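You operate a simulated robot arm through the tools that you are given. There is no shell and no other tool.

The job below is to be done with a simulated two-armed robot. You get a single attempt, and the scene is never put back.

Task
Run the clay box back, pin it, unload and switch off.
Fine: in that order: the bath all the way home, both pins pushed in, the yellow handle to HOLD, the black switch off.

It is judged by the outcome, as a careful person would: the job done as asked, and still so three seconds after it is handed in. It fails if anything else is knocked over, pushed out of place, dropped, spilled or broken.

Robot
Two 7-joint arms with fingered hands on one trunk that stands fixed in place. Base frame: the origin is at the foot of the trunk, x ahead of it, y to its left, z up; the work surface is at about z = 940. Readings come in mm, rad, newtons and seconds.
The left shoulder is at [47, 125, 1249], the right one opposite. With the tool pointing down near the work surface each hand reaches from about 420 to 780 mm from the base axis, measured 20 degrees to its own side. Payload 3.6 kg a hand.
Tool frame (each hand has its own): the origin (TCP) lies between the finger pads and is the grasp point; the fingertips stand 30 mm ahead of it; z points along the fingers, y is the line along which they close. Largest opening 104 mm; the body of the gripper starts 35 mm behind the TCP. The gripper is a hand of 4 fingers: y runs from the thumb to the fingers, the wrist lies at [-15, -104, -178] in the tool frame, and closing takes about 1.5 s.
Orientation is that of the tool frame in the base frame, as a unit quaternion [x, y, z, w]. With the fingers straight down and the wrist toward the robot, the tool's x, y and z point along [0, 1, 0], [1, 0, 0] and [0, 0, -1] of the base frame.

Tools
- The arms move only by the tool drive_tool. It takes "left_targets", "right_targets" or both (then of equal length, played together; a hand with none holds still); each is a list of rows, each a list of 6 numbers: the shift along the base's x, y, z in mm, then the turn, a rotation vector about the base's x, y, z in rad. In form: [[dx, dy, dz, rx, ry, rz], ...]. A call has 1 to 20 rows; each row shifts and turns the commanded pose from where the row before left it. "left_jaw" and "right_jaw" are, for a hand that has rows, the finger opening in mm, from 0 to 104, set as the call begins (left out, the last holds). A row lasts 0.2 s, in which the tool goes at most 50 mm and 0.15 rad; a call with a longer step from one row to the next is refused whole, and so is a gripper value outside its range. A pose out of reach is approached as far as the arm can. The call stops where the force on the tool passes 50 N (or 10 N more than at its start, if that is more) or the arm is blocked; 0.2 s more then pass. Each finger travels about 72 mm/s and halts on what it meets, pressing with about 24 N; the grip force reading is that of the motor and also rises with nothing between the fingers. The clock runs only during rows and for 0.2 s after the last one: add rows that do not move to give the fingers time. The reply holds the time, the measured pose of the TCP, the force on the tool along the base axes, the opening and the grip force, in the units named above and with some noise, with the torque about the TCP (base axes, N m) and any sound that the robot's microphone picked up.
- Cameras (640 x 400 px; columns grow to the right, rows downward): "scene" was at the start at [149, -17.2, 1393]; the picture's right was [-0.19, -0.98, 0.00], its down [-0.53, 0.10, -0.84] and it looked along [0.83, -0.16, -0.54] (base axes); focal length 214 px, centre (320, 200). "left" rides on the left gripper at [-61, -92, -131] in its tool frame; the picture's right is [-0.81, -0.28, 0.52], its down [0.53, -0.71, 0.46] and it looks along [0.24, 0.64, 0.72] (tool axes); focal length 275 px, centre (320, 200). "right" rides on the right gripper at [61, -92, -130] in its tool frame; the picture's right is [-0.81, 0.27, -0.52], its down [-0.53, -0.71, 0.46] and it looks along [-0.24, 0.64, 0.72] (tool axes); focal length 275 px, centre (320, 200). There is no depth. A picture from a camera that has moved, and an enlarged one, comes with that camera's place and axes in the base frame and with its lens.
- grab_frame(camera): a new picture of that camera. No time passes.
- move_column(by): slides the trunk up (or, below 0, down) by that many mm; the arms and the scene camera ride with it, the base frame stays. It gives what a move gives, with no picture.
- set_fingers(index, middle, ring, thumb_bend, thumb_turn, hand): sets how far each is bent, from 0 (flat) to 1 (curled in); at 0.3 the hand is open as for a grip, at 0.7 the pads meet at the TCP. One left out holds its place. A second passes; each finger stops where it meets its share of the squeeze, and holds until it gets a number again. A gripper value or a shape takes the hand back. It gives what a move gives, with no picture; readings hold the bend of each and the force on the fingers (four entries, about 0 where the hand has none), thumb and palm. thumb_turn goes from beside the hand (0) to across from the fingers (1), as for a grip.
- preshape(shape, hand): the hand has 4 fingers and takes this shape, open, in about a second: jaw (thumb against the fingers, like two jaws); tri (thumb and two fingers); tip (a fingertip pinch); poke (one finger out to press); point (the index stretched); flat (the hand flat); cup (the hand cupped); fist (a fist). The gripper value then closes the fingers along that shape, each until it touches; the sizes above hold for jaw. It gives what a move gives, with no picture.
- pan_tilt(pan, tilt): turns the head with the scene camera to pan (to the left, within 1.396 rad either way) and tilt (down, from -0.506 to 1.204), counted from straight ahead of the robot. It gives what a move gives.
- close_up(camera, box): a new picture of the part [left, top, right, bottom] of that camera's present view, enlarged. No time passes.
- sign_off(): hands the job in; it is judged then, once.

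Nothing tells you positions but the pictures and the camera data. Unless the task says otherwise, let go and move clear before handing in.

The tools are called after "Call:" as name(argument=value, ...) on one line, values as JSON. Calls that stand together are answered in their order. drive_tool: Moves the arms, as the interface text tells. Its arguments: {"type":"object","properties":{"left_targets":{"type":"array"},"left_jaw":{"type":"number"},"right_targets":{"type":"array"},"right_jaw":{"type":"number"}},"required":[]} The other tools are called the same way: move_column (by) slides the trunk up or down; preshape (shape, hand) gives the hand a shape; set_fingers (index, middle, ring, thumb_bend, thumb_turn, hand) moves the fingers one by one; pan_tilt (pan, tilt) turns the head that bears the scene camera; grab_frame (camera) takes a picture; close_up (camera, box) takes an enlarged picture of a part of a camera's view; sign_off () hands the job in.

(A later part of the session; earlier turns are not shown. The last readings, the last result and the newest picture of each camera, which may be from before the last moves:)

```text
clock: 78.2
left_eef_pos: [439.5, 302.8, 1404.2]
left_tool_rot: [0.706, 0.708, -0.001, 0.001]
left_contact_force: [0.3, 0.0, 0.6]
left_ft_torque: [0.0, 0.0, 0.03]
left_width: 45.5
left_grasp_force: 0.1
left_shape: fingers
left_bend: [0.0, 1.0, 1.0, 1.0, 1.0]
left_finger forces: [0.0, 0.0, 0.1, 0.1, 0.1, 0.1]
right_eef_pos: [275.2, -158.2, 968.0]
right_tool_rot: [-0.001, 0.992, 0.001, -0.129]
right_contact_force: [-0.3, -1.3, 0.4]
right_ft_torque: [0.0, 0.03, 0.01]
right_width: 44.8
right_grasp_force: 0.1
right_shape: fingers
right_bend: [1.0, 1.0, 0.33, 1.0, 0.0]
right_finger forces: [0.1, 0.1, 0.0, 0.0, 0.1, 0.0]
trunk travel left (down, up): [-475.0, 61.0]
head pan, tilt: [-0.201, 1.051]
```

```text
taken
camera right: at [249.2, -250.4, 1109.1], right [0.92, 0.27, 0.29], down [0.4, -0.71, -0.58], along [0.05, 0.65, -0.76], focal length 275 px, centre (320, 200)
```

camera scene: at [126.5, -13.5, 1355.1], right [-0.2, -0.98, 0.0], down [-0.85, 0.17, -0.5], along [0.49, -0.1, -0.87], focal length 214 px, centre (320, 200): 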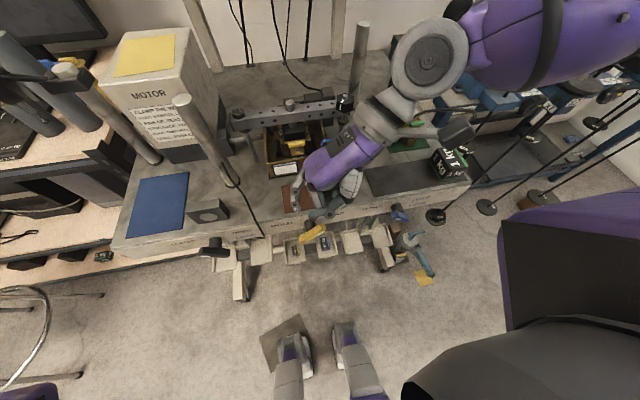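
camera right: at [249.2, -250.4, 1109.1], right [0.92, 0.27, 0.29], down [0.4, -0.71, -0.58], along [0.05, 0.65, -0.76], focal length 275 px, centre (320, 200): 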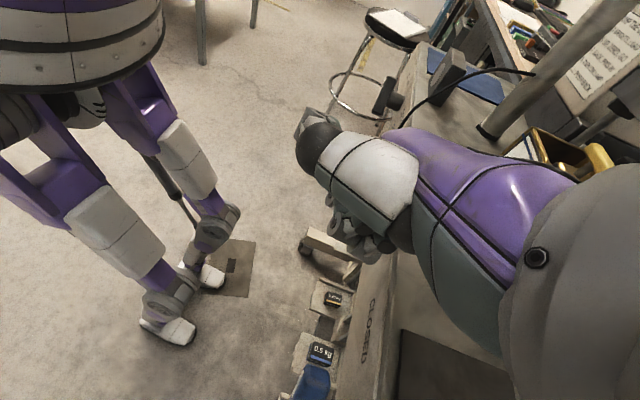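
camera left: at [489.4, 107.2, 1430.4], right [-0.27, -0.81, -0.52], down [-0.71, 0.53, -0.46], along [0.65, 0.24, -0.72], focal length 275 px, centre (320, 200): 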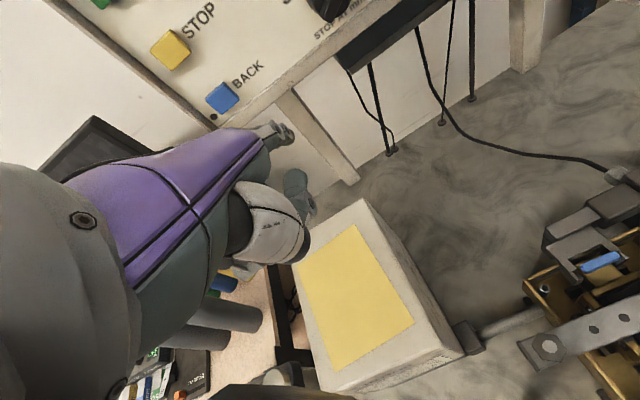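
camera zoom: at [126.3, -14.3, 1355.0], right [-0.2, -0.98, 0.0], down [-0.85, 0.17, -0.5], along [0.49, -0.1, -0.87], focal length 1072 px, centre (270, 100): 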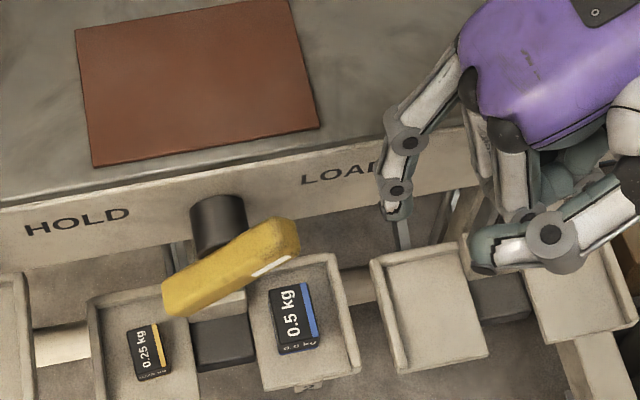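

The lever still points to LOAD and the ring finger hangs clear to its right. I'll lower it beside the upper end and start pushing left.

Call:
drive_tool(right_targets=[[0, 0, -14, 0, 0, 0], [0, 0, -14, 0, 0, 0], [0, 7, 0, 0, 0, 0], [0, 7, 0, 0, 0, 0]])

Call:
close_up(camera="scene", box=[270, 180, 390, 260])

```text
clock: 79.2
left_eef_pos: [440.0, 304.1, 1403.7]
left_tool_rot: [0.706, 0.708, -0.002, 0.001]
left_contact_force: [0.0, 0.6, -0.2]
left_ft_torque: [0.0, 0.0, 0.05]
left_width: 45.2
left_grasp_force: 0.0
left_shape: fingers
left_bend: [0.0, 1.0, 1.0, 1.0, 1.0]
left_finger forces: [0.1, 0.1, 0.1, 0.1, 0.0, 0.0]
right_eef_pos: [276.4, -143.9, 939.3]
right_tool_rot: [0.001, 0.992, 0.0, -0.13]
right_contact_force: [-0.4, 0.8, -1.2]
right_ft_torque: [-0.01, 0.03, -0.01]
right_width: 44.8
right_grasp_force: 0.1
right_shape: fingers
right_bend: [1.0, 1.0, 0.33, 1.0, 0.0]
right_finger forces: [0.1, 0.0, 0.0, 0.1, 0.0, 0.1]
trunk travel left (down, up): [-475.0, 61.0]
head pan, tilt: [-0.201, 1.051]
```

```text
5.00 times, centred on (330, 220) of scene
camera zoom: at [126.7, -13.3, 1355.0], right [-0.2, -0.98, 0.0], down [-0.85, 0.17, -0.5], along [0.49, -0.1, -0.87], focal length 1072 px, centre (270, 100)
```

zoom: 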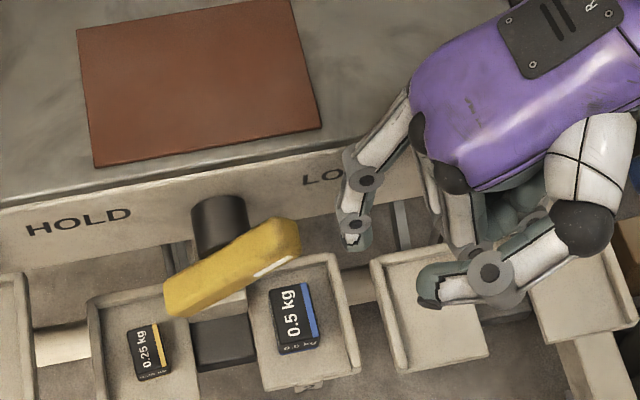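

Call:
drive_tool(right_targets=[[0, 5, 0, 0, 0, 0], [0, 5, 0, 0, 0, 0], [0, 4, 0, 0, 0, 0], [0, 4, 0, 0, 0, 0]])

Call:
close_up(camera="scene", box=[270, 180, 390, 260])

```text
clock: 80.2
left_eef_pos: [440.7, 302.5, 1404.8]
left_tool_rot: [0.706, 0.708, -0.001, 0.001]
left_contact_force: [-1.3, -0.1, -0.4]
left_ft_torque: [-0.02, 0.02, 0.01]
left_width: 45.1
left_grasp_force: 0.1
left_shape: fingers
left_bend: [0.0, 1.0, 1.0, 1.0, 1.0]
left_finger forces: [0.1, 0.1, 0.1, 0.0, 0.1, 0.0]
right_eef_pos: [276.0, -124.7, 939.2]
right_tool_rot: [0.001, 0.992, 0.0, -0.13]
right_contact_force: [0.0, -1.3, 1.2]
right_ft_torque: [0.02, -0.06, -0.03]
right_width: 44.8
right_grasp_force: 1.3
right_shape: fingers
right_bend: [1.0, 1.0, 0.34, 1.0, 0.0]
right_finger forces: [0.0, 0.0, 2.0, 0.1, 0.1, 0.0]
trunk travel left (down, up): [-475.0, 61.0]
head pan, tilt: [-0.201, 1.051]
```

```text
5.00 times, centred on (330, 220) of scene
camera zoom: at [126.5, -13.7, 1355.0], right [-0.2, -0.98, 0.0], down [-0.85, 0.17, -0.5], along [0.49, -0.1, -0.87], focal length 1072 px, centre (270, 100)
```

zoom: 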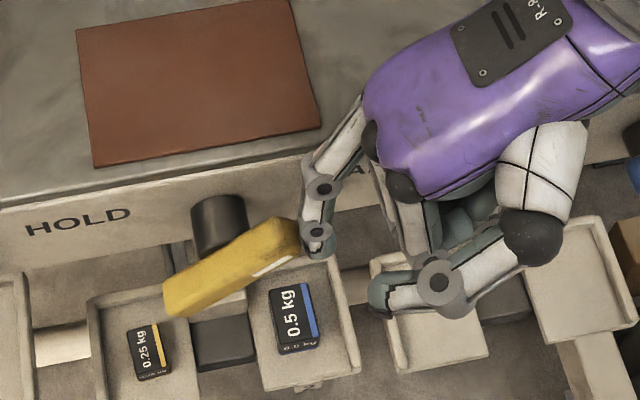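

The finger meets the bar's end face and its slant would push the wrong way. With the ring finger straightened it slants the right way (tip to the left), lifting the end up and to the left. I'll back off to the right, straighten the ring finger and check.

Call:
drive_tool(right_targets=[[-4, -25, 0, 0, 0, 0], [-6, -25, 0, 0, 0, 0], [-6, -25, 0, 0, 0, 0]])

Call:
set_fingers(hand="right", ring=0.0)

Call:
close_up(camera="scene", box=[270, 170, 420, 270])

Call:
grab_frame(camera="right")

```text
clock: 81.0
left_eef_pos: [440.3, 302.8, 1403.9]
left_tool_rot: [0.705, 0.709, -0.001, 0.002]
left_contact_force: [-0.4, -0.3, -0.5]
left_ft_torque: [0.01, 0.03, -0.04]
left_width: 45.3
left_grasp_force: 0.0
left_shape: fingers
left_bend: [0.0, 1.0, 1.0, 1.0, 1.0]
left_finger forces: [0.0, 0.1, 0.0, 0.0, 0.1, 0.0]
right_eef_pos: [259.2, -201.7, 938.6]
right_tool_rot: [0.0, 0.992, 0.002, -0.129]
right_contact_force: [-0.4, 0.0, 0.8]
right_ft_torque: [0.02, 0.02, -0.02]
right_width: 44.8
right_grasp_force: 0.1
right_shape: fingers
right_bend: [1.0, 1.0, 0.33, 1.0, 0.0]
right_finger forces: [0.0, 0.0, 0.0, 0.0, 0.0, 0.0]
trunk travel left (down, up): [-475.0, 61.0]
head pan, tilt: [-0.201, 1.051]
```

```text
clock: 82.0
left_eef_pos: [439.8, 302.7, 1403.8]
left_tool_rot: [0.706, 0.708, 0.0, 0.001]
left_contact_force: [-0.3, 0.0, -0.4]
left_ft_torque: [0.0, 0.0, 0.0]
left_width: 45.4
left_grasp_force: 0.1
left_shape: fingers
left_bend: [0.0, 1.0, 1.0, 1.0, 1.0]
left_finger forces: [0.0, 0.1, 0.1, 0.0, 0.1, 0.0]
right_eef_pos: [259.2, -201.2, 940.6]
right_tool_rot: [0.0, 0.992, 0.0, -0.129]
right_contact_force: [-0.6, 0.7, 0.4]
right_ft_torque: [0.01, 0.0, -0.05]
right_width: 44.9
right_grasp_force: 0.1
right_shape: fingers
right_bend: [1.0, 1.0, 0.0, 1.0, 0.0]
right_finger forces: [0.0, 0.1, 0.1, 0.0, 0.0, 0.0]
trunk travel left (down, up): [-475.0, 61.0]
head pan, tilt: [-0.201, 1.051]
```

```text
4.00 times, centred on (345, 220) of scene
camera zoom: at [126.5, -13.4, 1355.0], right [-0.2, -0.98, 0.0], down [-0.85, 0.17, -0.5], along [0.49, -0.1, -0.87], focal length 858 px, centre (220, 120)
```

zoom: 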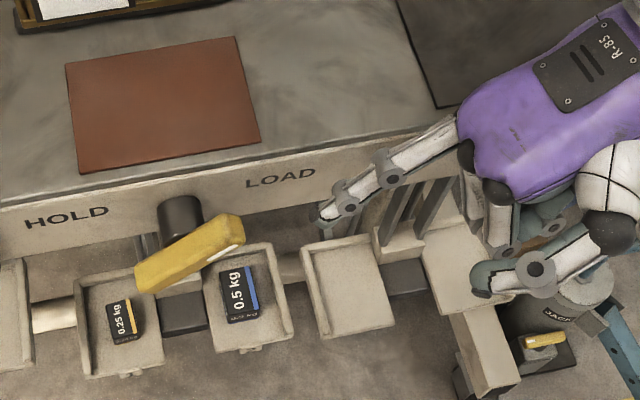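

```text
taken
camera right: at [233.4, -292.2, 1080.0], right [0.92, 0.27, 0.29], down [0.4, -0.71, -0.58], along [0.05, 0.64, -0.76], focal length 275 px, centre (320, 200)
```

right: 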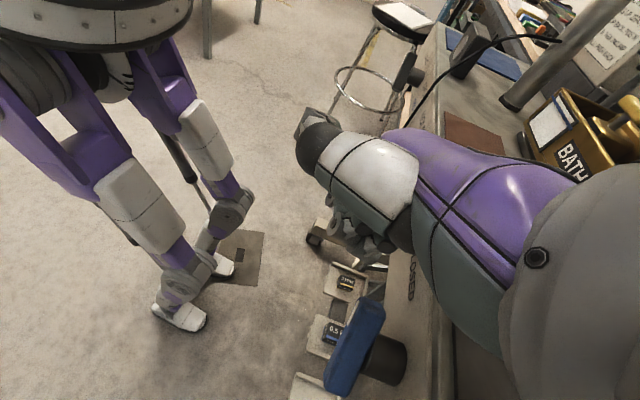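

Call:
drive_tool(right_targets=[[0, 0, -12, 0, 0, 0], [0, 0, -12, 0, 0, 0], [0, 0, -11, 0, 0, 0], [0, 10, 0, 0, 0, 0], [0, 8, 0, 0, 0, 0]])

Call:
close_up(camera="scene", box=[270, 180, 390, 260])

Call:
grab_frame(camera="right")

```text
clock: 83.2
left_eef_pos: [440.2, 302.6, 1405.5]
left_tool_rot: [0.706, 0.709, -0.001, 0.001]
left_contact_force: [-0.6, -0.4, -0.1]
left_ft_torque: [0.03, -0.02, 0.02]
left_width: 45.6
left_grasp_force: 0.0
left_shape: fingers
left_bend: [0.0, 1.0, 1.0, 1.0, 1.0]
left_finger forces: [0.1, 0.0, 0.0, 0.0, 0.0, 0.0]
right_eef_pos: [260.4, -181.9, 904.6]
right_tool_rot: [0.002, 0.992, 0.0, -0.13]
right_contact_force: [-0.3, -1.1, 0.1]
right_ft_torque: [0.02, -0.01, 0.01]
right_width: 44.8
right_grasp_force: 0.1
right_shape: fingers
right_bend: [1.0, 1.0, 0.0, 1.0, 0.0]
right_finger forces: [0.1, 0.1, 0.0, 0.0, 0.0, 0.1]
trunk travel left (down, up): [-475.0, 61.0]
head pan, tilt: [-0.201, 1.051]
```

```text
5.00 times, centred on (330, 220) of scene
camera zoom: at [126.6, -13.4, 1355.0], right [-0.2, -0.98, 0.0], down [-0.85, 0.17, -0.5], along [0.49, -0.1, -0.87], focal length 1072 px, centre (270, 100)
```

zoom: 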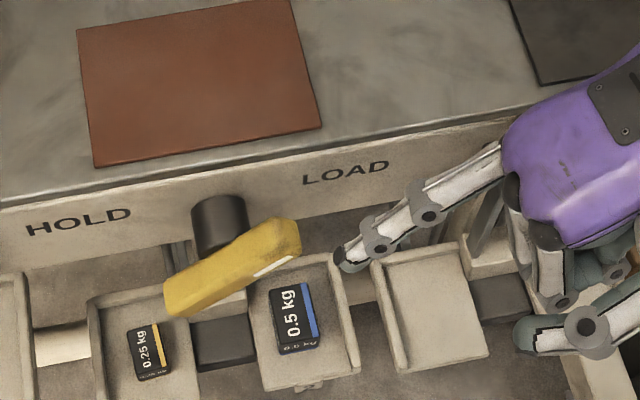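

```text
taken
camera right: at [233.9, -273.3, 1045.6], right [0.92, 0.27, 0.29], down [0.4, -0.71, -0.58], along [0.05, 0.64, -0.76], focal length 275 px, centre (320, 200)
```

right: 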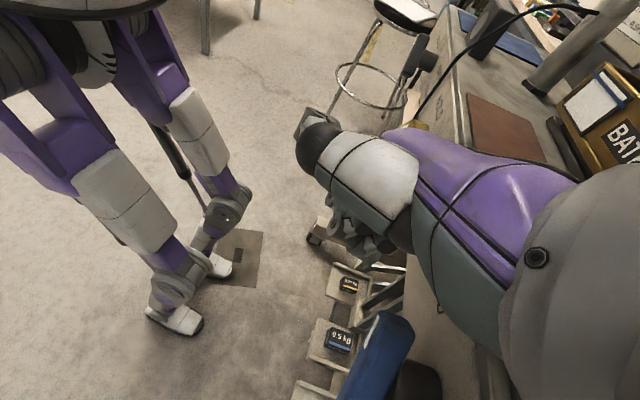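

The straightened finger now points under the lever's right end. I'll slide it under and lift up and to the left, watching the force.

Call:
drive_tool(right_targets=[[0, 7, 0, 0, 0, 0], [0, 6, 0, 0, 0, 0], [0, 5, 0, 0, 0, 0]])

Call:
close_up(camera="scene", box=[270, 180, 390, 260])

```text
clock: 84.0
left_eef_pos: [438.4, 303.7, 1403.4]
left_tool_rot: [0.706, 0.708, -0.001, 0.001]
left_contact_force: [-0.4, -0.5, 0.0]
left_ft_torque: [-0.01, -0.04, 0.02]
left_width: 45.3
left_grasp_force: 0.1
left_shape: fingers
left_bend: [0.0, 1.0, 1.0, 1.0, 1.0]
left_finger forces: [0.0, 0.0, 0.1, 0.0, 0.0, 0.0]
right_eef_pos: [259.8, -164.9, 904.4]
right_tool_rot: [0.001, 0.991, 0.0, -0.13]
right_contact_force: [0.6, 0.1, -0.5]
right_ft_torque: [-0.01, 0.02, 0.0]
right_width: 44.8
right_grasp_force: 0.0
right_shape: fingers
right_bend: [1.0, 1.0, 0.0, 1.0, 0.0]
right_finger forces: [0.0, 0.0, 0.1, 0.1, 0.0, 0.1]
trunk travel left (down, up): [-475.0, 61.0]
head pan, tilt: [-0.201, 1.051]
```

```text
5.00 times, centred on (330, 220) of scene
camera zoom: at [126.6, -13.2, 1355.0], right [-0.2, -0.98, 0.0], down [-0.85, 0.17, -0.5], along [0.49, -0.1, -0.87], focal length 1072 px, centre (270, 100)
```

zoom: 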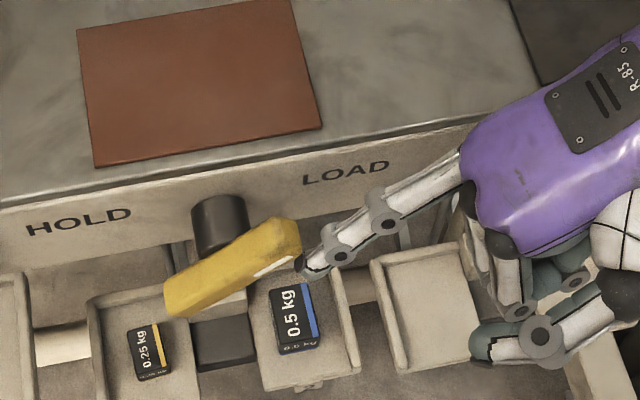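

Call:
drive_tool(right_targets=[[0, 4, 0, 0, 0, 0], [0, 4, 0, 0, 0, 0], [0, 2, 2, 0, 0, 0]])

Call:
close_up(camera="scene", box=[270, 180, 390, 260])

```text
clock: 84.8
left_eef_pos: [439.9, 303.4, 1404.3]
left_tool_rot: [0.705, 0.709, -0.001, 0.001]
left_contact_force: [-0.3, -0.5, 0.1]
left_ft_torque: [0.02, 0.01, 0.0]
left_width: 45.3
left_grasp_force: 0.0
left_shape: fingers
left_bend: [0.0, 1.0, 1.0, 1.0, 1.0]
left_finger forces: [0.0, 0.0, 0.1, 0.1, 0.0, 0.1]
right_eef_pos: [259.3, -155.6, 907.5]
right_tool_rot: [-0.001, 0.992, 0.0, -0.129]
right_contact_force: [-0.2, 0.2, 0.3]
right_ft_torque: [-0.01, -0.02, 0.01]
right_width: 44.9
right_grasp_force: 0.0
right_shape: fingers
right_bend: [1.0, 1.0, 0.0, 1.0, 0.0]
right_finger forces: [0.1, 0.0, 0.1, 0.0, 0.0, 0.0]
trunk travel left (down, up): [-475.0, 61.0]
head pan, tilt: [-0.201, 1.051]
```

```text
5.00 times, centred on (330, 220) of scene
camera zoom: at [126.5, -13.3, 1355.0], right [-0.2, -0.98, 0.0], down [-0.85, 0.17, -0.5], along [0.49, -0.1, -0.87], focal length 1072 px, centre (270, 100)
```

zoom: 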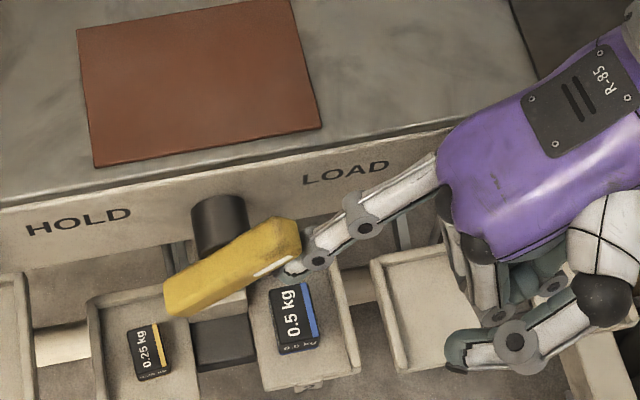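

Call:
drive_tool(right_targets=[[0, 2, 3, 0, 0, 0], [0, 2, 3, 0, 0, 0], [0, 2, 3, 0, 0, 0]])

Call:
close_up(camera="scene", box=[270, 180, 390, 260])

```text
clock: 85.6
left_eef_pos: [439.5, 302.5, 1404.1]
left_tool_rot: [0.706, 0.708, -0.002, 0.001]
left_contact_force: [0.0, 0.4, -0.2]
left_ft_torque: [0.0, 0.0, 0.0]
left_width: 45.3
left_grasp_force: 0.1
left_shape: fingers
left_bend: [0.0, 1.0, 1.0, 1.0, 1.0]
left_finger forces: [0.0, 0.0, 0.0, 0.0, 0.0, 0.1]
right_eef_pos: [258.9, -148.9, 914.3]
right_tool_rot: [0.001, 0.992, 0.0, -0.13]
right_contact_force: [0.2, -1.8, -3.1]
right_ft_torque: [-0.3, 0.09, -0.06]
right_width: 44.7
right_grasp_force: 1.6
right_shape: fingers
right_bend: [1.0, 1.0, 0.03, 1.0, 0.0]
right_finger forces: [0.1, 0.1, 3.1, 0.0, 0.1, 0.0]
trunk travel left (down, up): [-475.0, 61.0]
head pan, tilt: [-0.201, 1.051]
```

```text
5.00 times, centred on (330, 220) of scene
camera zoom: at [126.7, -13.6, 1355.0], right [-0.2, -0.98, 0.0], down [-0.85, 0.17, -0.5], along [0.49, -0.1, -0.87], focal length 1072 px, centre (270, 100)
```

zoom: 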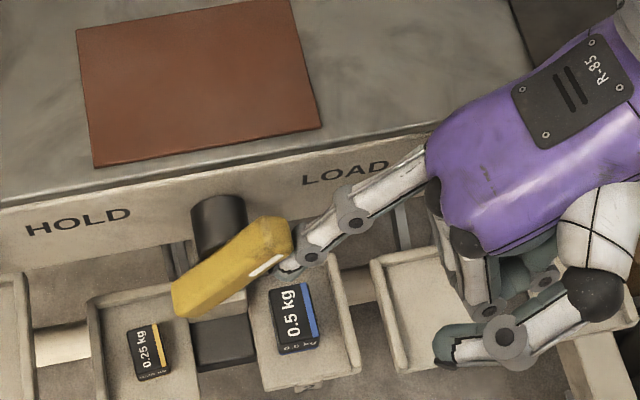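

It works: the lever has started to turn with only about 3 N. I'll keep lifting up and to the left.

Call:
drive_tool(right_targets=[[0, 2, 3, 0, 0, 0], [0, 2, 3, 0, 0, 0], [0, 2, 3, 0, 0, 0], [0, 2, 3, 0, 0, 0]])

Call:
close_up(camera="scene", box=[270, 180, 390, 260])

```text
clock: 86.6
left_eef_pos: [440.4, 303.4, 1403.1]
left_tool_rot: [0.706, 0.708, -0.001, 0.001]
left_contact_force: [-0.4, -0.5, -0.5]
left_ft_torque: [0.0, 0.0, 0.02]
left_width: 45.6
left_grasp_force: 0.1
left_shape: fingers
left_bend: [0.0, 1.0, 1.0, 1.0, 1.0]
left_finger forces: [0.1, 0.1, 0.0, 0.0, 0.1, 0.0]
right_eef_pos: [259.7, -140.0, 928.3]
right_tool_rot: [0.0, 0.991, 0.0, -0.13]
right_contact_force: [0.0, -3.0, -0.7]
right_ft_torque: [-0.12, 0.03, -0.07]
right_width: 45.1
right_grasp_force: 1.6
right_shape: fingers
right_bend: [1.0, 1.0, 0.04, 1.0, 0.0]
right_finger forces: [0.1, 0.0, 3.0, 0.0, 0.1, 0.0]
trunk travel left (down, up): [-475.0, 61.0]
head pan, tilt: [-0.201, 1.051]
```

```text
5.00 times, centred on (330, 220) of scene
camera zoom: at [126.5, -13.7, 1355.0], right [-0.2, -0.98, 0.0], down [-0.85, 0.17, -0.5], along [0.49, -0.1, -0.87], focal length 1072 px, centre (270, 100)
```

zoom: 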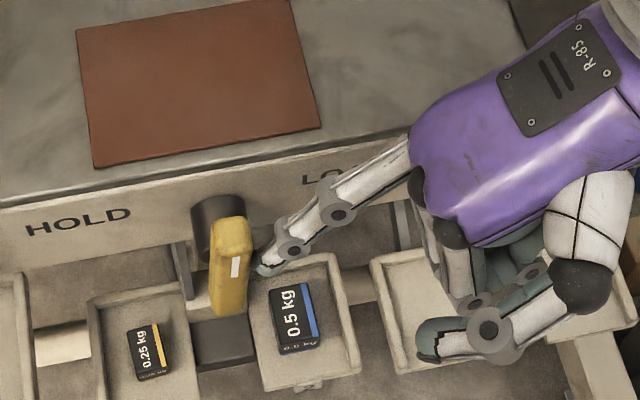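

The lever is now nearly upright with only 3 N. I'll raise the tip a little and keep pushing to the left.

Call:
drive_tool(right_targets=[[0, 2, 4, 0, 0, 0], [0, 3, 4, 0, 0, 0], [0, 4, 4, 0, 0, 0], [0, 4, 2, 0, 0, 0]])

Call:
close_up(camera="scene", box=[270, 180, 390, 260])

```text
clock: 87.6
left_eef_pos: [441.0, 303.2, 1405.1]
left_tool_rot: [0.706, 0.708, -0.002, 0.001]
left_contact_force: [-0.3, -0.5, 0.3]
left_ft_torque: [0.0, 0.01, 0.02]
left_width: 45.1
left_grasp_force: 0.0
left_shape: fingers
left_bend: [0.0, 1.0, 1.0, 1.0, 1.0]
left_finger forces: [0.0, 0.0, 0.1, 0.0, 0.0, 0.0]
right_eef_pos: [258.5, -127.8, 940.8]
right_tool_rot: [0.002, 0.992, -0.001, -0.129]
right_contact_force: [-0.5, -1.2, -1.4]
right_ft_torque: [0.0, -0.02, -0.06]
right_width: 45.1
right_grasp_force: 1.6
right_shape: fingers
right_bend: [1.0, 1.0, 0.01, 1.0, 0.0]
right_finger forces: [0.1, 0.0, 1.5, 0.0, 0.0, 0.0]
trunk travel left (down, up): [-475.0, 61.0]
head pan, tilt: [-0.201, 1.051]
```

```text
5.00 times, centred on (330, 220) of scene
camera zoom: at [126.6, -13.5, 1355.0], right [-0.2, -0.98, 0.0], down [-0.85, 0.17, -0.5], along [0.49, -0.1, -0.87], focal length 1072 px, centre (270, 100)
```

zoom: 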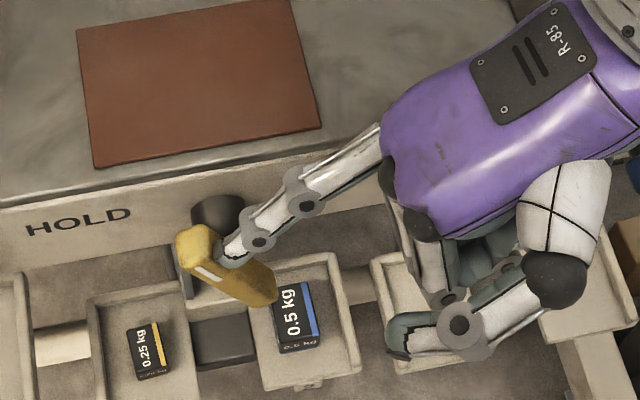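

The pointer is past vertical and leaning to HOLD. I'll push on gently until it stops.

Call:
drive_tool(right_targets=[[0, 3, 1, 0, 0, 0], [0, 3, 0, 0, 0, 0], [0, 3, 0, 0, 0, 0]])

Call:
close_up(camera="scene", box=[270, 180, 390, 260])

```text
clock: 88.4
left_eef_pos: [441.7, 302.5, 1404.5]
left_tool_rot: [0.705, 0.709, -0.001, 0.001]
left_contact_force: [0.1, -0.3, -0.3]
left_ft_torque: [0.01, -0.03, 0.0]
left_width: 45.3
left_grasp_force: 0.0
left_shape: fingers
left_bend: [0.0, 1.0, 1.0, 1.0, 1.0]
left_finger forces: [0.1, 0.1, 0.0, 0.0, 0.0, 0.0]
right_eef_pos: [260.2, -119.6, 942.0]
right_tool_rot: [0.0, 0.992, 0.0, -0.129]
right_contact_force: [-0.4, -0.6, -0.1]
right_ft_torque: [0.01, -0.05, 0.0]
right_width: 45.0
right_grasp_force: 0.3
right_shape: fingers
right_bend: [1.0, 1.0, 0.01, 1.0, 0.0]
right_finger forces: [0.0, 0.1, 0.8, 0.0, 0.1, 0.0]
trunk travel left (down, up): [-475.0, 61.0]
head pan, tilt: [-0.201, 1.051]
```

```text
5.00 times, centred on (330, 220) of scene
camera zoom: at [126.6, -13.4, 1355.0], right [-0.2, -0.98, 0.0], down [-0.85, 0.17, -0.5], along [0.49, -0.1, -0.87], focal length 1072 px, centre (270, 100)
```

zoom: 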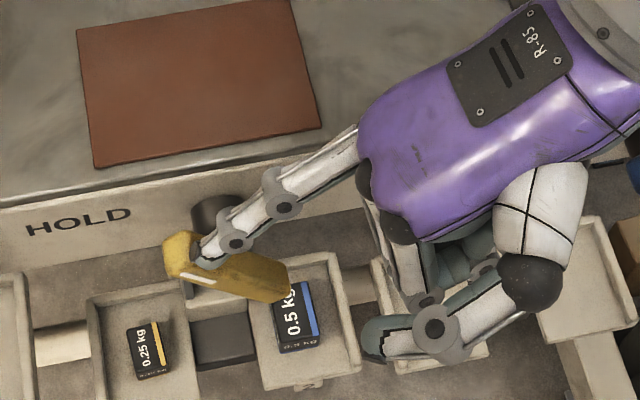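

Call:
drive_tool(right_targets=[[0, 3, 0, 0, 0, 0], [0, 3, -1, 0, 0, 0], [0, 3, -1, 0, 0, 0]])

Call:
close_up(camera="scene", box=[270, 180, 390, 260])

```text
clock: 89.2
left_eef_pos: [439.2, 303.0, 1404.3]
left_tool_rot: [0.706, 0.708, -0.001, 0.001]
left_contact_force: [-0.4, -0.3, 0.3]
left_ft_torque: [-0.03, -0.01, 0.02]
left_width: 45.5
left_grasp_force: 0.0
left_shape: fingers
left_bend: [0.0, 1.0, 1.0, 1.0, 1.0]
left_finger forces: [0.0, 0.0, 0.0, 0.0, 0.0, 0.0]
right_eef_pos: [258.7, -109.5, 940.6]
right_tool_rot: [0.0, 0.992, 0.0, -0.13]
right_contact_force: [0.0, -1.8, 0.9]
right_ft_torque: [0.09, -0.03, -0.04]
right_width: 44.6
right_grasp_force: 0.9
right_shape: fingers
right_bend: [1.0, 1.0, 0.0, 1.0, 0.0]
right_finger forces: [0.0, 0.0, 1.4, 0.0, 0.0, 0.0]
trunk travel left (down, up): [-475.0, 61.0]
head pan, tilt: [-0.201, 1.051]
```

```text
5.00 times, centred on (330, 220) of scene
camera zoom: at [126.5, -13.6, 1355.0], right [-0.2, -0.98, 0.0], down [-0.85, 0.17, -0.5], along [0.49, -0.1, -0.87], focal length 1072 px, centre (270, 100)
```

zoom: 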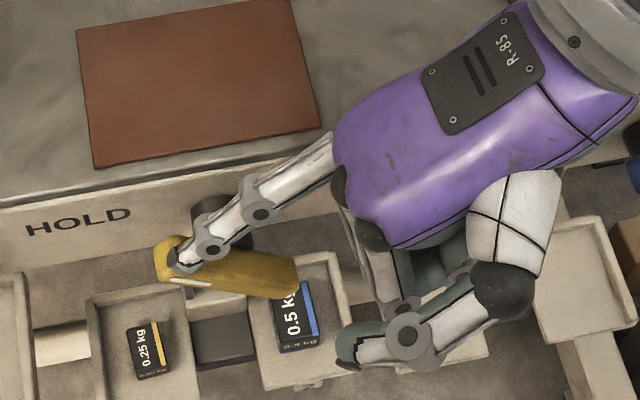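

Call:
drive_tool(right_targets=[[0, 2, -1, 0, 0, 0], [0, 2, -1, 0, 0, 0], [0, 2, -1, 0, 0, 0]])

Call:
close_up(camera="scene", box=[270, 180, 390, 260])

```text
clock: 90.0
left_eef_pos: [441.0, 304.2, 1403.2]
left_tool_rot: [0.706, 0.708, -0.002, 0.0]
left_contact_force: [0.0, -0.2, 0.2]
left_ft_torque: [-0.01, -0.02, 0.0]
left_width: 45.4
left_grasp_force: 0.0
left_shape: fingers
left_bend: [0.0, 1.0, 1.0, 1.0, 1.0]
left_finger forces: [0.1, 0.0, 0.0, 0.0, 0.0, 0.0]
right_eef_pos: [258.7, -102.6, 937.9]
right_tool_rot: [0.0, 0.992, -0.002, -0.13]
right_contact_force: [-0.5, 0.1, 0.9]
right_ft_torque: [0.12, -0.06, 0.02]
right_width: 44.9
right_grasp_force: 0.7
right_shape: fingers
right_bend: [1.0, 1.0, 0.0, 1.0, 0.0]
right_finger forces: [0.1, 0.1, 1.2, 0.0, 0.0, 0.0]
trunk travel left (down, up): [-475.0, 61.0]
head pan, tilt: [-0.201, 1.051]
```

```text
5.00 times, centred on (330, 220) of scene
camera zoom: at [126.9, -11.7, 1354.8], right [-0.2, -0.98, 0.0], down [-0.85, 0.17, -0.5], along [0.49, -0.1, -0.87], focal length 1072 px, centre (270, 100)
```

zoom: 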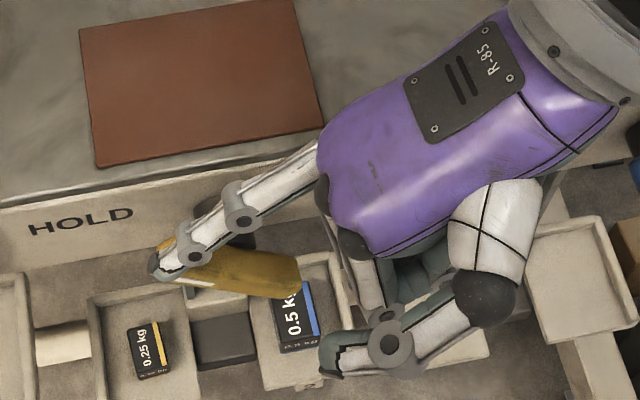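

Call:
drive_tool(right_targets=[[0, 0, 10, 0, 0, 0], [0, -10, 15, 0, 0, 0], [0, -35, 15, 0, 0, 0], [0, -45, 10, 0, 0, 0]])

Call:
close_up(camera="scene", box=[270, 180, 390, 260])

Call:
close_up(camera="scene", box=[180, 170, 460, 290])

```text
clock: 91.0
left_eef_pos: [439.3, 302.2, 1404.5]
left_tool_rot: [0.706, 0.708, -0.001, 0.0]
left_contact_force: [-0.5, 0.0, -0.1]
left_ft_torque: [0.0, -0.01, 0.04]
left_width: 45.5
left_grasp_force: 0.1
left_shape: fingers
left_bend: [0.0, 1.0, 1.0, 1.0, 1.0]
left_finger forces: [0.0, 0.1, 0.0, 0.1, 0.0, 0.0]
right_eef_pos: [258.7, -194.6, 987.5]
right_tool_rot: [-0.001, 0.991, 0.0, -0.13]
right_contact_force: [-0.5, -0.1, -0.9]
right_ft_torque: [0.04, -0.01, -0.02]
right_width: 45.0
right_grasp_force: 0.1
right_shape: fingers
right_bend: [1.0, 1.0, 0.0, 1.0, 0.0]
right_finger forces: [0.0, 0.0, 0.0, 0.0, 0.0, 0.0]
trunk travel left (down, up): [-475.0, 61.0]
head pan, tilt: [-0.201, 1.051]
```

```text
5.00 times, centred on (330, 220) of scene
camera zoom: at [125.9, -13.9, 1355.1], right [-0.2, -0.98, 0.0], down [-0.85, 0.17, -0.5], along [0.49, -0.1, -0.87], focal length 1072 px, centre (270, 100)
```

zoom: 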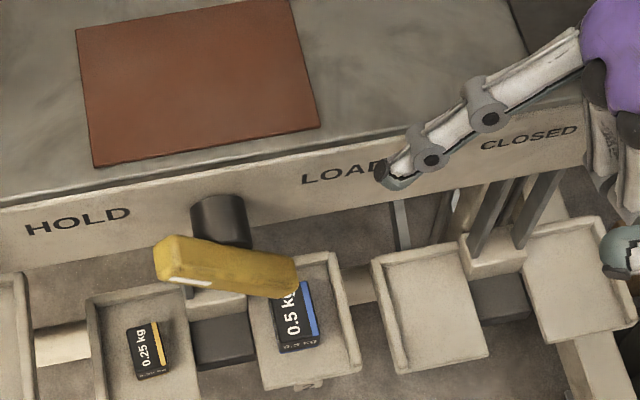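

```text
2.29 times, centred on (320, 230) of scene
camera zoom: at [125.9, -13.9, 1355.1], right [-0.2, -0.98, 0.0], down [-0.85, 0.17, -0.5], along [0.49, -0.1, -0.87], focal length 490 px, centre (320, 131)
```

zoom: 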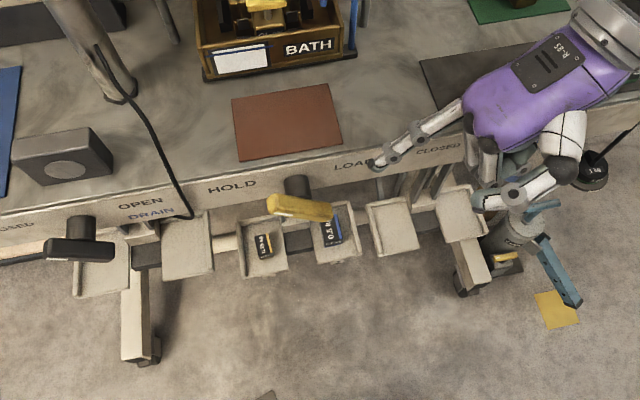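

The pointer now leans to the upper left at the mirror angle of where it began (about 41° either way), i.e. at HOLD. I'll check the LOAD lamp on the panel and that the pins and bath are as they should be.

Call:
pan_tilt(pan=-0.2, tilt=0.5)

Call:
grab_frame(camera="scene")

Call:
close_up(camera="scene", box=[140, 0, 400, 120])

```text
clock: 92.0
left_eef_pos: [439.9, 303.1, 1404.3]
left_tool_rot: [0.706, 0.709, 0.0, 0.002]
left_contact_force: [0.3, 0.3, 0.9]
left_ft_torque: [-0.02, -0.01, 0.0]
left_width: 45.2
left_grasp_force: 0.0
left_shape: fingers
left_bend: [0.0, 1.0, 1.0, 1.0, 1.0]
left_finger forces: [0.0, 0.0, 0.0, 0.0, 0.0, 0.0]
right_eef_pos: [259.1, -193.6, 986.7]
right_tool_rot: [0.002, 0.991, 0.0, -0.13]
right_contact_force: [-0.5, 1.1, 0.0]
right_ft_torque: [0.01, 0.02, 0.02]
right_width: 44.9
right_grasp_force: 0.1
right_shape: fingers
right_bend: [1.0, 1.0, 0.0, 1.0, 0.0]
right_finger forces: [0.1, 0.0, 0.1, 0.0, 0.0, 0.1]
trunk travel left (down, up): [-475.0, 61.0]
head pan, tilt: [-0.201, 0.499]
```

```text
taken
camera scene: at [150.6, -18.3, 1399.5], right [-0.2, -0.98, 0.0], down [-0.47, 0.1, -0.88], along [0.86, -0.18, -0.48], focal length 214 px, centre (320, 200)
```

scene: 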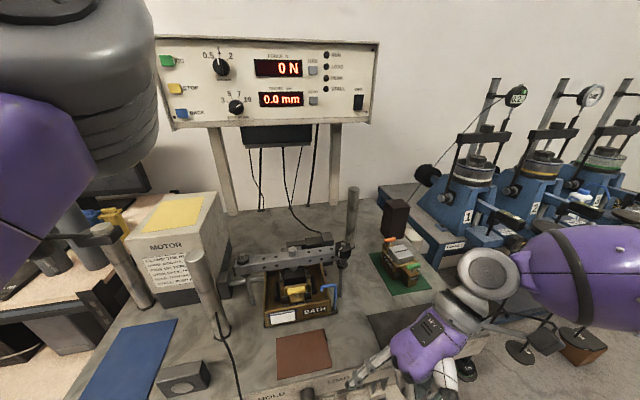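

```text
2.46 times, centred on (270, 60) of scene
camera zoom: at [150.6, -18.3, 1399.5], right [-0.2, -0.98, 0.0], down [-0.47, 0.1, -0.88], along [0.86, -0.18, -0.48], focal length 528 px, centre (443, 545)
```

zoom: 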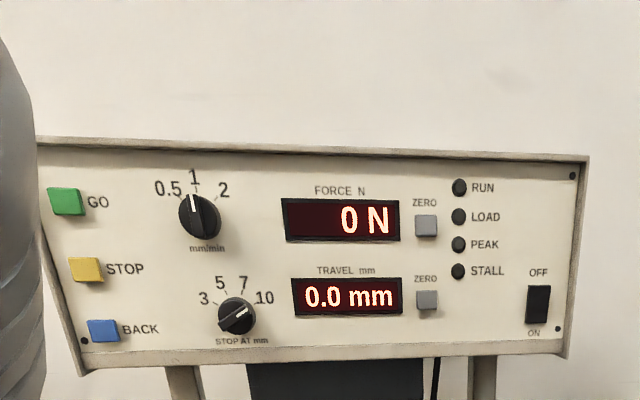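

The LOAD lamp is out, so the lever is at HOLD. Last is the black switch; I'll look at it closely.

Call:
close_up(camera="scene", box=[335, 75, 385, 120])

Call:
close_up(camera="scene", box=[255, 220, 355, 330])

```text
8.89 times, centred on (360, 98) of scene
camera zoom: at [150.6, -18.3, 1399.5], right [-0.2, -0.98, 0.0], down [-0.47, 0.1, -0.88], along [0.86, -0.18, -0.48], focal length 1906 px, centre (-36, 1111)
```

zoom: 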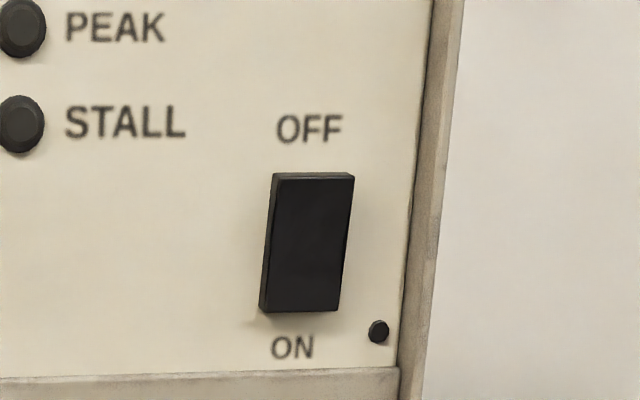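

```text
3.64 times, centred on (305, 275) of scene
camera zoom: at [150.6, -18.3, 1399.5], right [-0.2, -0.98, 0.0], down [-0.47, 0.1, -0.88], along [0.86, -0.18, -0.48], focal length 780 px, centre (374, -73)
```

zoom: 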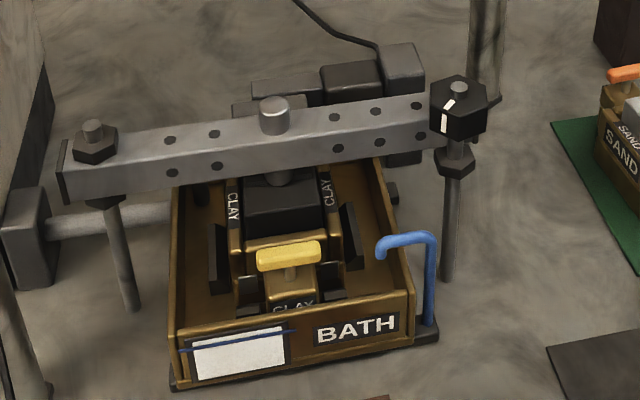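

The rocker's top (OFF) half stands proud, so I must push its upper part, at about (746, -245, 1366). I'll lift the right hand clear, unroll it and put it in the poke shape.

Call:
drive_tool(right_targets=[[0, -5, 40, 0, 0, 0], [0, -5, 45, 0, 0, 0], [10, -5, 45, 0, 0, 0], [15, -5, 45, 0, -0.13, 0], [15, -5, 45, 0, -0.13, 0]])

Call:
preshape(shape="poke", hand="right")

Call:
drive_tool(right_targets=[[8, -3, 10, 0, 0, -0.1428], [8, -3, 10, 0, 0, -0.1428], [8, -3, 10, 0, 0, -0.1428], [8, -3, 10, 0, 0, -0.1428], [8, -3, 10, 0, 0, -0.1428], [8, -3, 10, 0, 0, -0.1428], [8, -3, 10, 0, 0, -0.1428], [8, -3, 10, 0, 0, -0.1428], [8, -3, 10, 0, 0, -0.1428], [8, -3, 10, 0, 0, -0.1428], [8, -3, 10, 0, 0, -0.1428]])

Call:
pan_tilt(pan=-0.45, tilt=0.35)

Call:
grab_frame(camera="scene")

```text
clock: 93.2
left_eef_pos: [439.3, 303.3, 1404.9]
left_tool_rot: [0.706, 0.708, -0.001, 0.001]
left_contact_force: [-0.8, 0.2, -0.4]
left_ft_torque: [0.01, 0.03, -0.02]
left_width: 45.3
left_grasp_force: 0.0
left_shape: fingers
left_bend: [0.0, 1.0, 1.0, 1.0, 1.0]
left_finger forces: [0.0, 0.0, 0.1, 0.0, 0.0, 0.0]
right_eef_pos: [298.9, -217.6, 1208.5]
right_tool_rot: [0.0, 1.0, 0.0, 0.001]
right_contact_force: [0.1, 0.4, 0.4]
right_ft_torque: [0.0, -0.01, -0.02]
right_width: 44.8
right_grasp_force: 0.0
right_shape: fingers
right_bend: [1.0, 1.0, 0.0, 1.0, 0.0]
right_finger forces: [0.0, 0.0, 0.0, 0.0, 0.1, 0.1]
trunk travel left (down, up): [-475.0, 61.0]
head pan, tilt: [-0.201, 0.499]
```

```text
clock: 94.1
left_eef_pos: [440.4, 302.5, 1404.5]
left_tool_rot: [0.706, 0.708, -0.002, 0.001]
left_contact_force: [0.1, -0.5, -0.2]
left_ft_torque: [0.01, 0.01, -0.01]
left_width: 45.5
left_grasp_force: 0.1
left_shape: fingers
left_bend: [0.0, 1.0, 1.0, 1.0, 1.0]
left_finger forces: [0.0, 0.0, 0.0, 0.0, 0.0, 0.0]
right_eef_pos: [300.4, -218.7, 1207.4]
right_tool_rot: [-0.001, 1.0, 0.0, 0.001]
right_contact_force: [-0.2, 1.0, 0.1]
right_ft_torque: [0.01, 0.0, 0.02]
right_width: 0.0
right_grasp_force: 0.2
right_shape: poke
right_bend: [0.7, 0.7, 0.99, 1.0, 0.85]
right_finger forces: [0.1, 0.0, 0.1, 0.1, 0.0, 0.1]
trunk travel left (down, up): [-475.0, 61.0]
head pan, tilt: [-0.201, 0.499]
```

```text
clock: 96.5
left_eef_pos: [440.2, 303.7, 1405.5]
left_tool_rot: [0.706, 0.709, -0.002, 0.001]
left_contact_force: [0.4, 0.5, -0.1]
left_ft_torque: [-0.02, 0.02, -0.01]
left_width: 45.7
left_grasp_force: 0.1
left_shape: fingers
left_bend: [0.0, 1.0, 1.0, 1.0, 1.0]
left_finger forces: [0.1, 0.0, 0.0, 0.1, 0.0, 0.0]
right_eef_pos: [387.8, -251.6, 1318.2]
right_tool_rot: [0.709, 0.705, -0.001, 0.001]
right_contact_force: [0.4, -0.2, -0.5]
right_ft_torque: [0.02, -0.03, 0.0]
right_width: 0.3
right_grasp_force: 0.0
right_shape: poke
right_bend: [0.7, 0.7, 0.99, 1.0, 0.86]
right_finger forces: [0.0, 0.0, 0.0, 0.0, 0.0, 0.0]
trunk travel left (down, up): [-475.0, 61.0]
head pan, tilt: [-0.201, 0.499]
```

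```text
clock: 97.2
left_eef_pos: [440.8, 302.9, 1403.0]
left_tool_rot: [0.705, 0.709, -0.001, 0.002]
left_contact_force: [-0.2, 0.9, 0.8]
left_ft_torque: [-0.01, 0.03, 0.01]
left_width: 45.5
left_grasp_force: 0.2
left_shape: fingers
left_bend: [0.0, 1.0, 1.0, 1.0, 1.0]
left_finger forces: [0.0, 0.1, 0.0, 0.1, 0.0, 0.0]
right_eef_pos: [387.8, -251.1, 1318.0]
right_tool_rot: [0.707, 0.707, 0.0, 0.0]
right_contact_force: [0.6, -0.2, 0.3]
right_ft_torque: [-0.01, -0.01, 0.02]
right_width: 0.2
right_grasp_force: 0.1
right_shape: poke
right_bend: [0.7, 0.7, 0.99, 1.0, 0.87]
right_finger forces: [0.1, 0.1, 0.1, 0.0, 0.0, 0.0]
trunk travel left (down, up): [-475.0, 61.0]
head pan, tilt: [-0.45, 0.351]
```

```text
taken
camera scene: at [145.4, -40.6, 1413.2], right [-0.43, -0.9, 0.0], down [-0.31, 0.15, -0.94], along [0.85, -0.41, -0.34], focal length 214 px, centre (320, 200)
```

scene: 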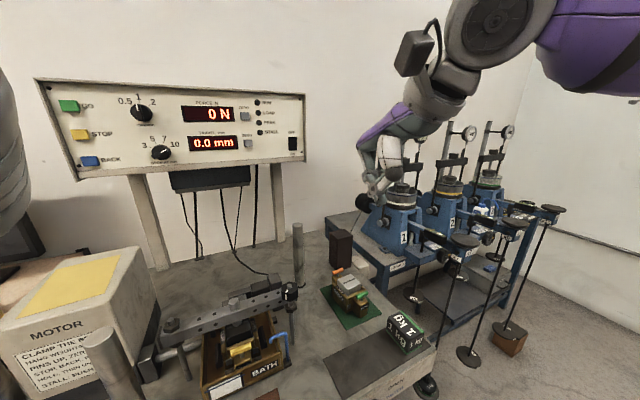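

Call:
drive_tool(right_targets=[[22.9, 0.95, 3.9, 0, -0.1428, 0], [22.9, 0.95, 3.9, 0, -0.1428, 0], [22.9, 0.95, 3.9, 0, -0.1428, 0], [22.9, 0.95, 3.9, 0, -0.1428, 0], [22.9, 0.95, 3.9, 0, -0.1428, 0], [22.9, 0.95, 3.9, 0, -0.1428, 0], [22.9, 0.95, 3.9, 0, -0.1428, 0], [22.9, 0.95, 3.9, 0, -0.1428, 0], [22.9, 0.95, 3.9, 0, -0.1428, 0], [22.9, 0.95, 3.9, 0, -0.1428, 0], [22.9, 0.95, 3.9, 0, -0.1428, 0]])

Call:
grab_frame(camera="scene")

Call:
grab_frame(camera="right")

```text
clock: 99.6
left_eef_pos: [440.7, 303.9, 1403.8]
left_tool_rot: [0.706, 0.708, -0.001, 0.001]
left_contact_force: [-0.5, -0.1, -0.1]
left_ft_torque: [-0.02, -0.02, 0.01]
left_width: 45.5
left_grasp_force: 0.1
left_shape: fingers
left_bend: [0.0, 1.0, 1.0, 1.0, 1.0]
left_finger forces: [0.1, 0.0, 0.0, 0.1, 0.0, 0.0]
right_eef_pos: [641.1, -241.0, 1358.1]
right_tool_rot: [0.499, 0.5, 0.501, 0.499]
right_contact_force: [0.2, -1.3, 1.2]
right_ft_torque: [0.04, 0.0, -0.02]
right_width: 0.0
right_grasp_force: 0.1
right_shape: poke
right_bend: [0.7, 0.7, 0.99, 1.0, 0.87]
right_finger forces: [0.0, 0.0, 0.0, 0.1, 0.0, 0.0]
trunk travel left (down, up): [-475.0, 61.0]
head pan, tilt: [-0.45, 0.351]
```

```text
taken
camera scene: at [146.4, -40.5, 1413.0], right [-0.44, -0.9, 0.0], down [-0.31, 0.15, -0.94], along [0.84, -0.41, -0.34], focal length 214 px, centre (320, 200)
```

scene: 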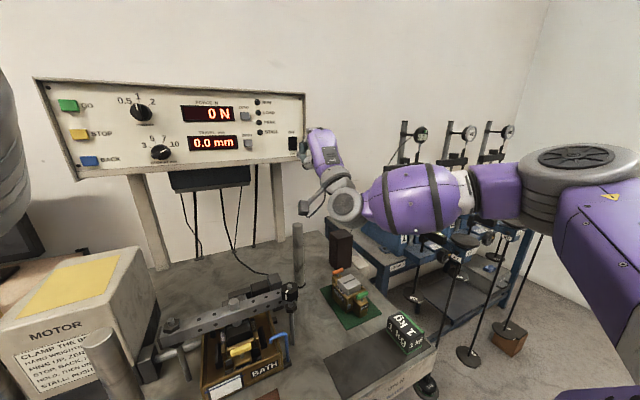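

```text
taken
camera right: at [509.8, -179.7, 1265.8], right [-0.52, -0.81, 0.27], down [0.46, -0.53, -0.71], along [0.72, -0.24, 0.64], focal length 275 px, centre (320, 200)
```

right: 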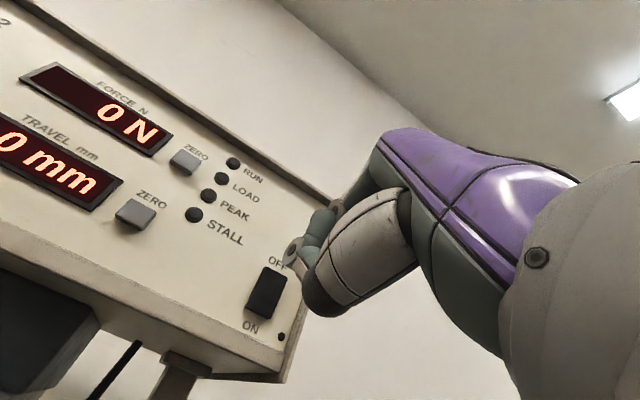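

Call:
close_up(camera="right", box=[220, 180, 360, 340])

Call:
close_up(camera="scene", box=[250, 90, 350, 220])

```text
2.50 times, centred on (290, 260) of right
camera zoom: at [509.8, -179.7, 1265.8], right [-0.52, -0.81, 0.27], down [0.46, -0.53, -0.71], along [0.72, -0.24, 0.64], focal length 688 px, centre (395, 50)
```

zoom: 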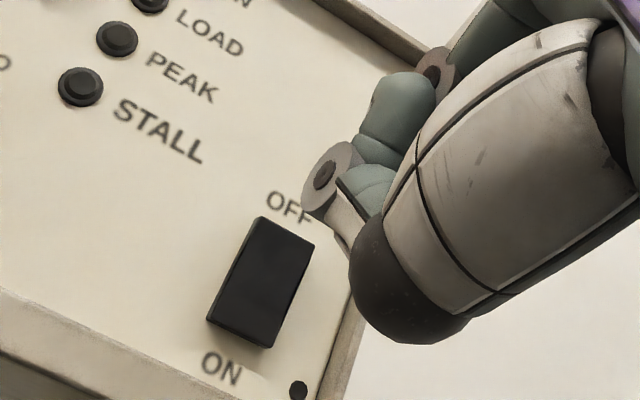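

```text
3.08 times, centred on (300, 155) of scene
camera zoom: at [146.4, -40.5, 1413.0], right [-0.44, -0.9, 0.0], down [-0.31, 0.15, -0.94], along [0.84, -0.41, -0.34], focal length 660 px, centre (382, 338)
```

zoom: 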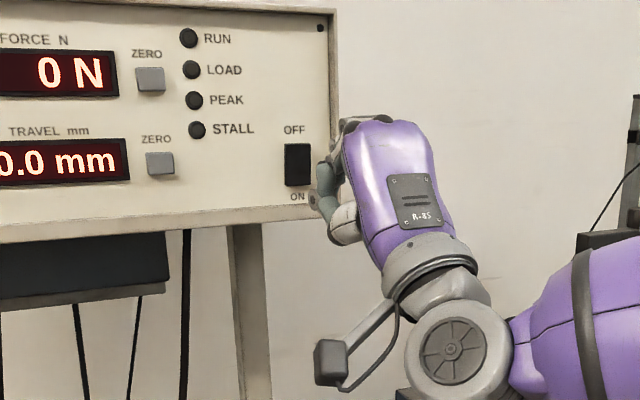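

The thumb didn't turn fully because it was folded aside beforehand, so I'll back off a little, open the hand and re-form the poke shape cleanly.

Call:
drive_tool(right_targets=[[-30, 0, 0, 0, 0, 0]])

Call:
preshape(shape="jaw", hand="right")

Call:
preshape(shape="poke", hand="right")

Call:
close_up(camera="right", box=[220, 160, 360, 320])

```text
clock: 100.0
left_eef_pos: [439.3, 302.6, 1405.9]
left_tool_rot: [0.706, 0.708, -0.001, 0.0]
left_contact_force: [0.6, -0.1, -0.1]
left_ft_torque: [0.0, 0.02, 0.05]
left_width: 45.2
left_grasp_force: 0.1
left_shape: fingers
left_bend: [0.0, 1.0, 1.0, 1.0, 1.0]
left_finger forces: [0.0, 0.0, 0.0, 0.1, 0.1, 0.1]
right_eef_pos: [609.0, -243.8, 1360.6]
right_tool_rot: [0.5, 0.499, 0.501, 0.5]
right_contact_force: [-0.6, 0.0, 0.2]
right_ft_torque: [0.0, 0.0, 0.02]
right_width: 0.3
right_grasp_force: 0.0
right_shape: poke
right_bend: [0.7, 0.7, 0.99, 1.0, 0.87]
right_finger forces: [0.0, 0.0, 0.0, 0.0, 0.0, 0.0]
trunk travel left (down, up): [-475.0, 61.0]
head pan, tilt: [-0.45, 0.351]
```

```text
clock: 100.9
left_eef_pos: [439.6, 302.7, 1404.8]
left_tool_rot: [0.706, 0.708, -0.001, 0.001]
left_contact_force: [0.5, 0.2, 0.4]
left_ft_torque: [-0.02, 0.0, -0.01]
left_width: 45.5
left_grasp_force: 0.1
left_shape: fingers
left_bend: [0.0, 1.0, 1.0, 1.0, 1.0]
left_finger forces: [0.1, 0.0, 0.0, 0.1, 0.0, 0.0]
right_eef_pos: [609.0, -241.2, 1358.2]
right_tool_rot: [0.5, 0.499, 0.499, 0.501]
right_contact_force: [-0.7, 0.1, -0.2]
right_ft_torque: [-0.02, 0.01, 0.01]
right_width: 103.7
right_grasp_force: 0.1
right_shape: jaw
right_bend: [0.3, 0.3, 0.3, 0.3, 0.98]
right_finger forces: [0.0, 0.0, 0.1, 0.1, 0.0, 0.0]
trunk travel left (down, up): [-475.0, 61.0]
head pan, tilt: [-0.45, 0.351]
```

```text
clock: 101.8
left_eef_pos: [439.7, 303.0, 1403.7]
left_tool_rot: [0.706, 0.708, -0.001, 0.001]
left_contact_force: [0.1, -0.3, 0.8]
left_ft_torque: [0.05, -0.03, -0.02]
left_width: 45.4
left_grasp_force: 0.1
left_shape: fingers
left_bend: [0.0, 1.0, 1.0, 1.0, 1.0]
left_finger forces: [0.0, 0.0, 0.0, 0.0, 0.0, 0.0]
right_eef_pos: [609.6, -242.1, 1360.0]
right_tool_rot: [0.5, 0.5, 0.5, 0.5]
right_contact_force: [-0.6, 0.0, 0.9]
right_ft_torque: [0.02, -0.02, -0.03]
right_width: 0.0
right_grasp_force: 0.0
right_shape: poke
right_bend: [0.7, 0.7, 0.99, 1.0, 1.0]
right_finger forces: [0.0, 0.1, 0.1, 0.1, 0.1, 0.0]
trunk travel left (down, up): [-475.0, 61.0]
head pan, tilt: [-0.45, 0.351]
```

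```text
2.50 times, centred on (290, 240) of right
camera zoom: at [479.1, -180.2, 1266.7], right [-0.52, -0.81, 0.28], down [0.46, -0.53, -0.71], along [0.72, -0.24, 0.64], focal length 688 px, centre (395, 100)
```

zoom: 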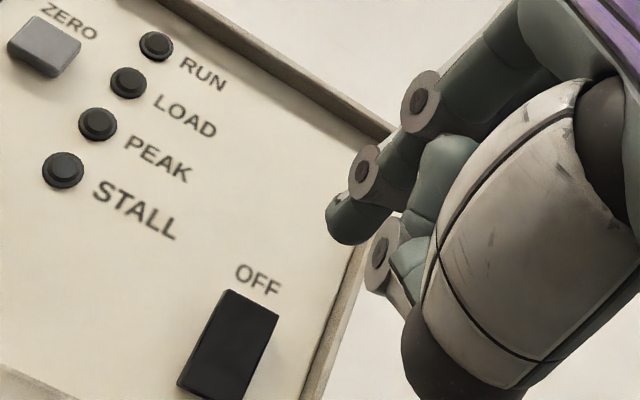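

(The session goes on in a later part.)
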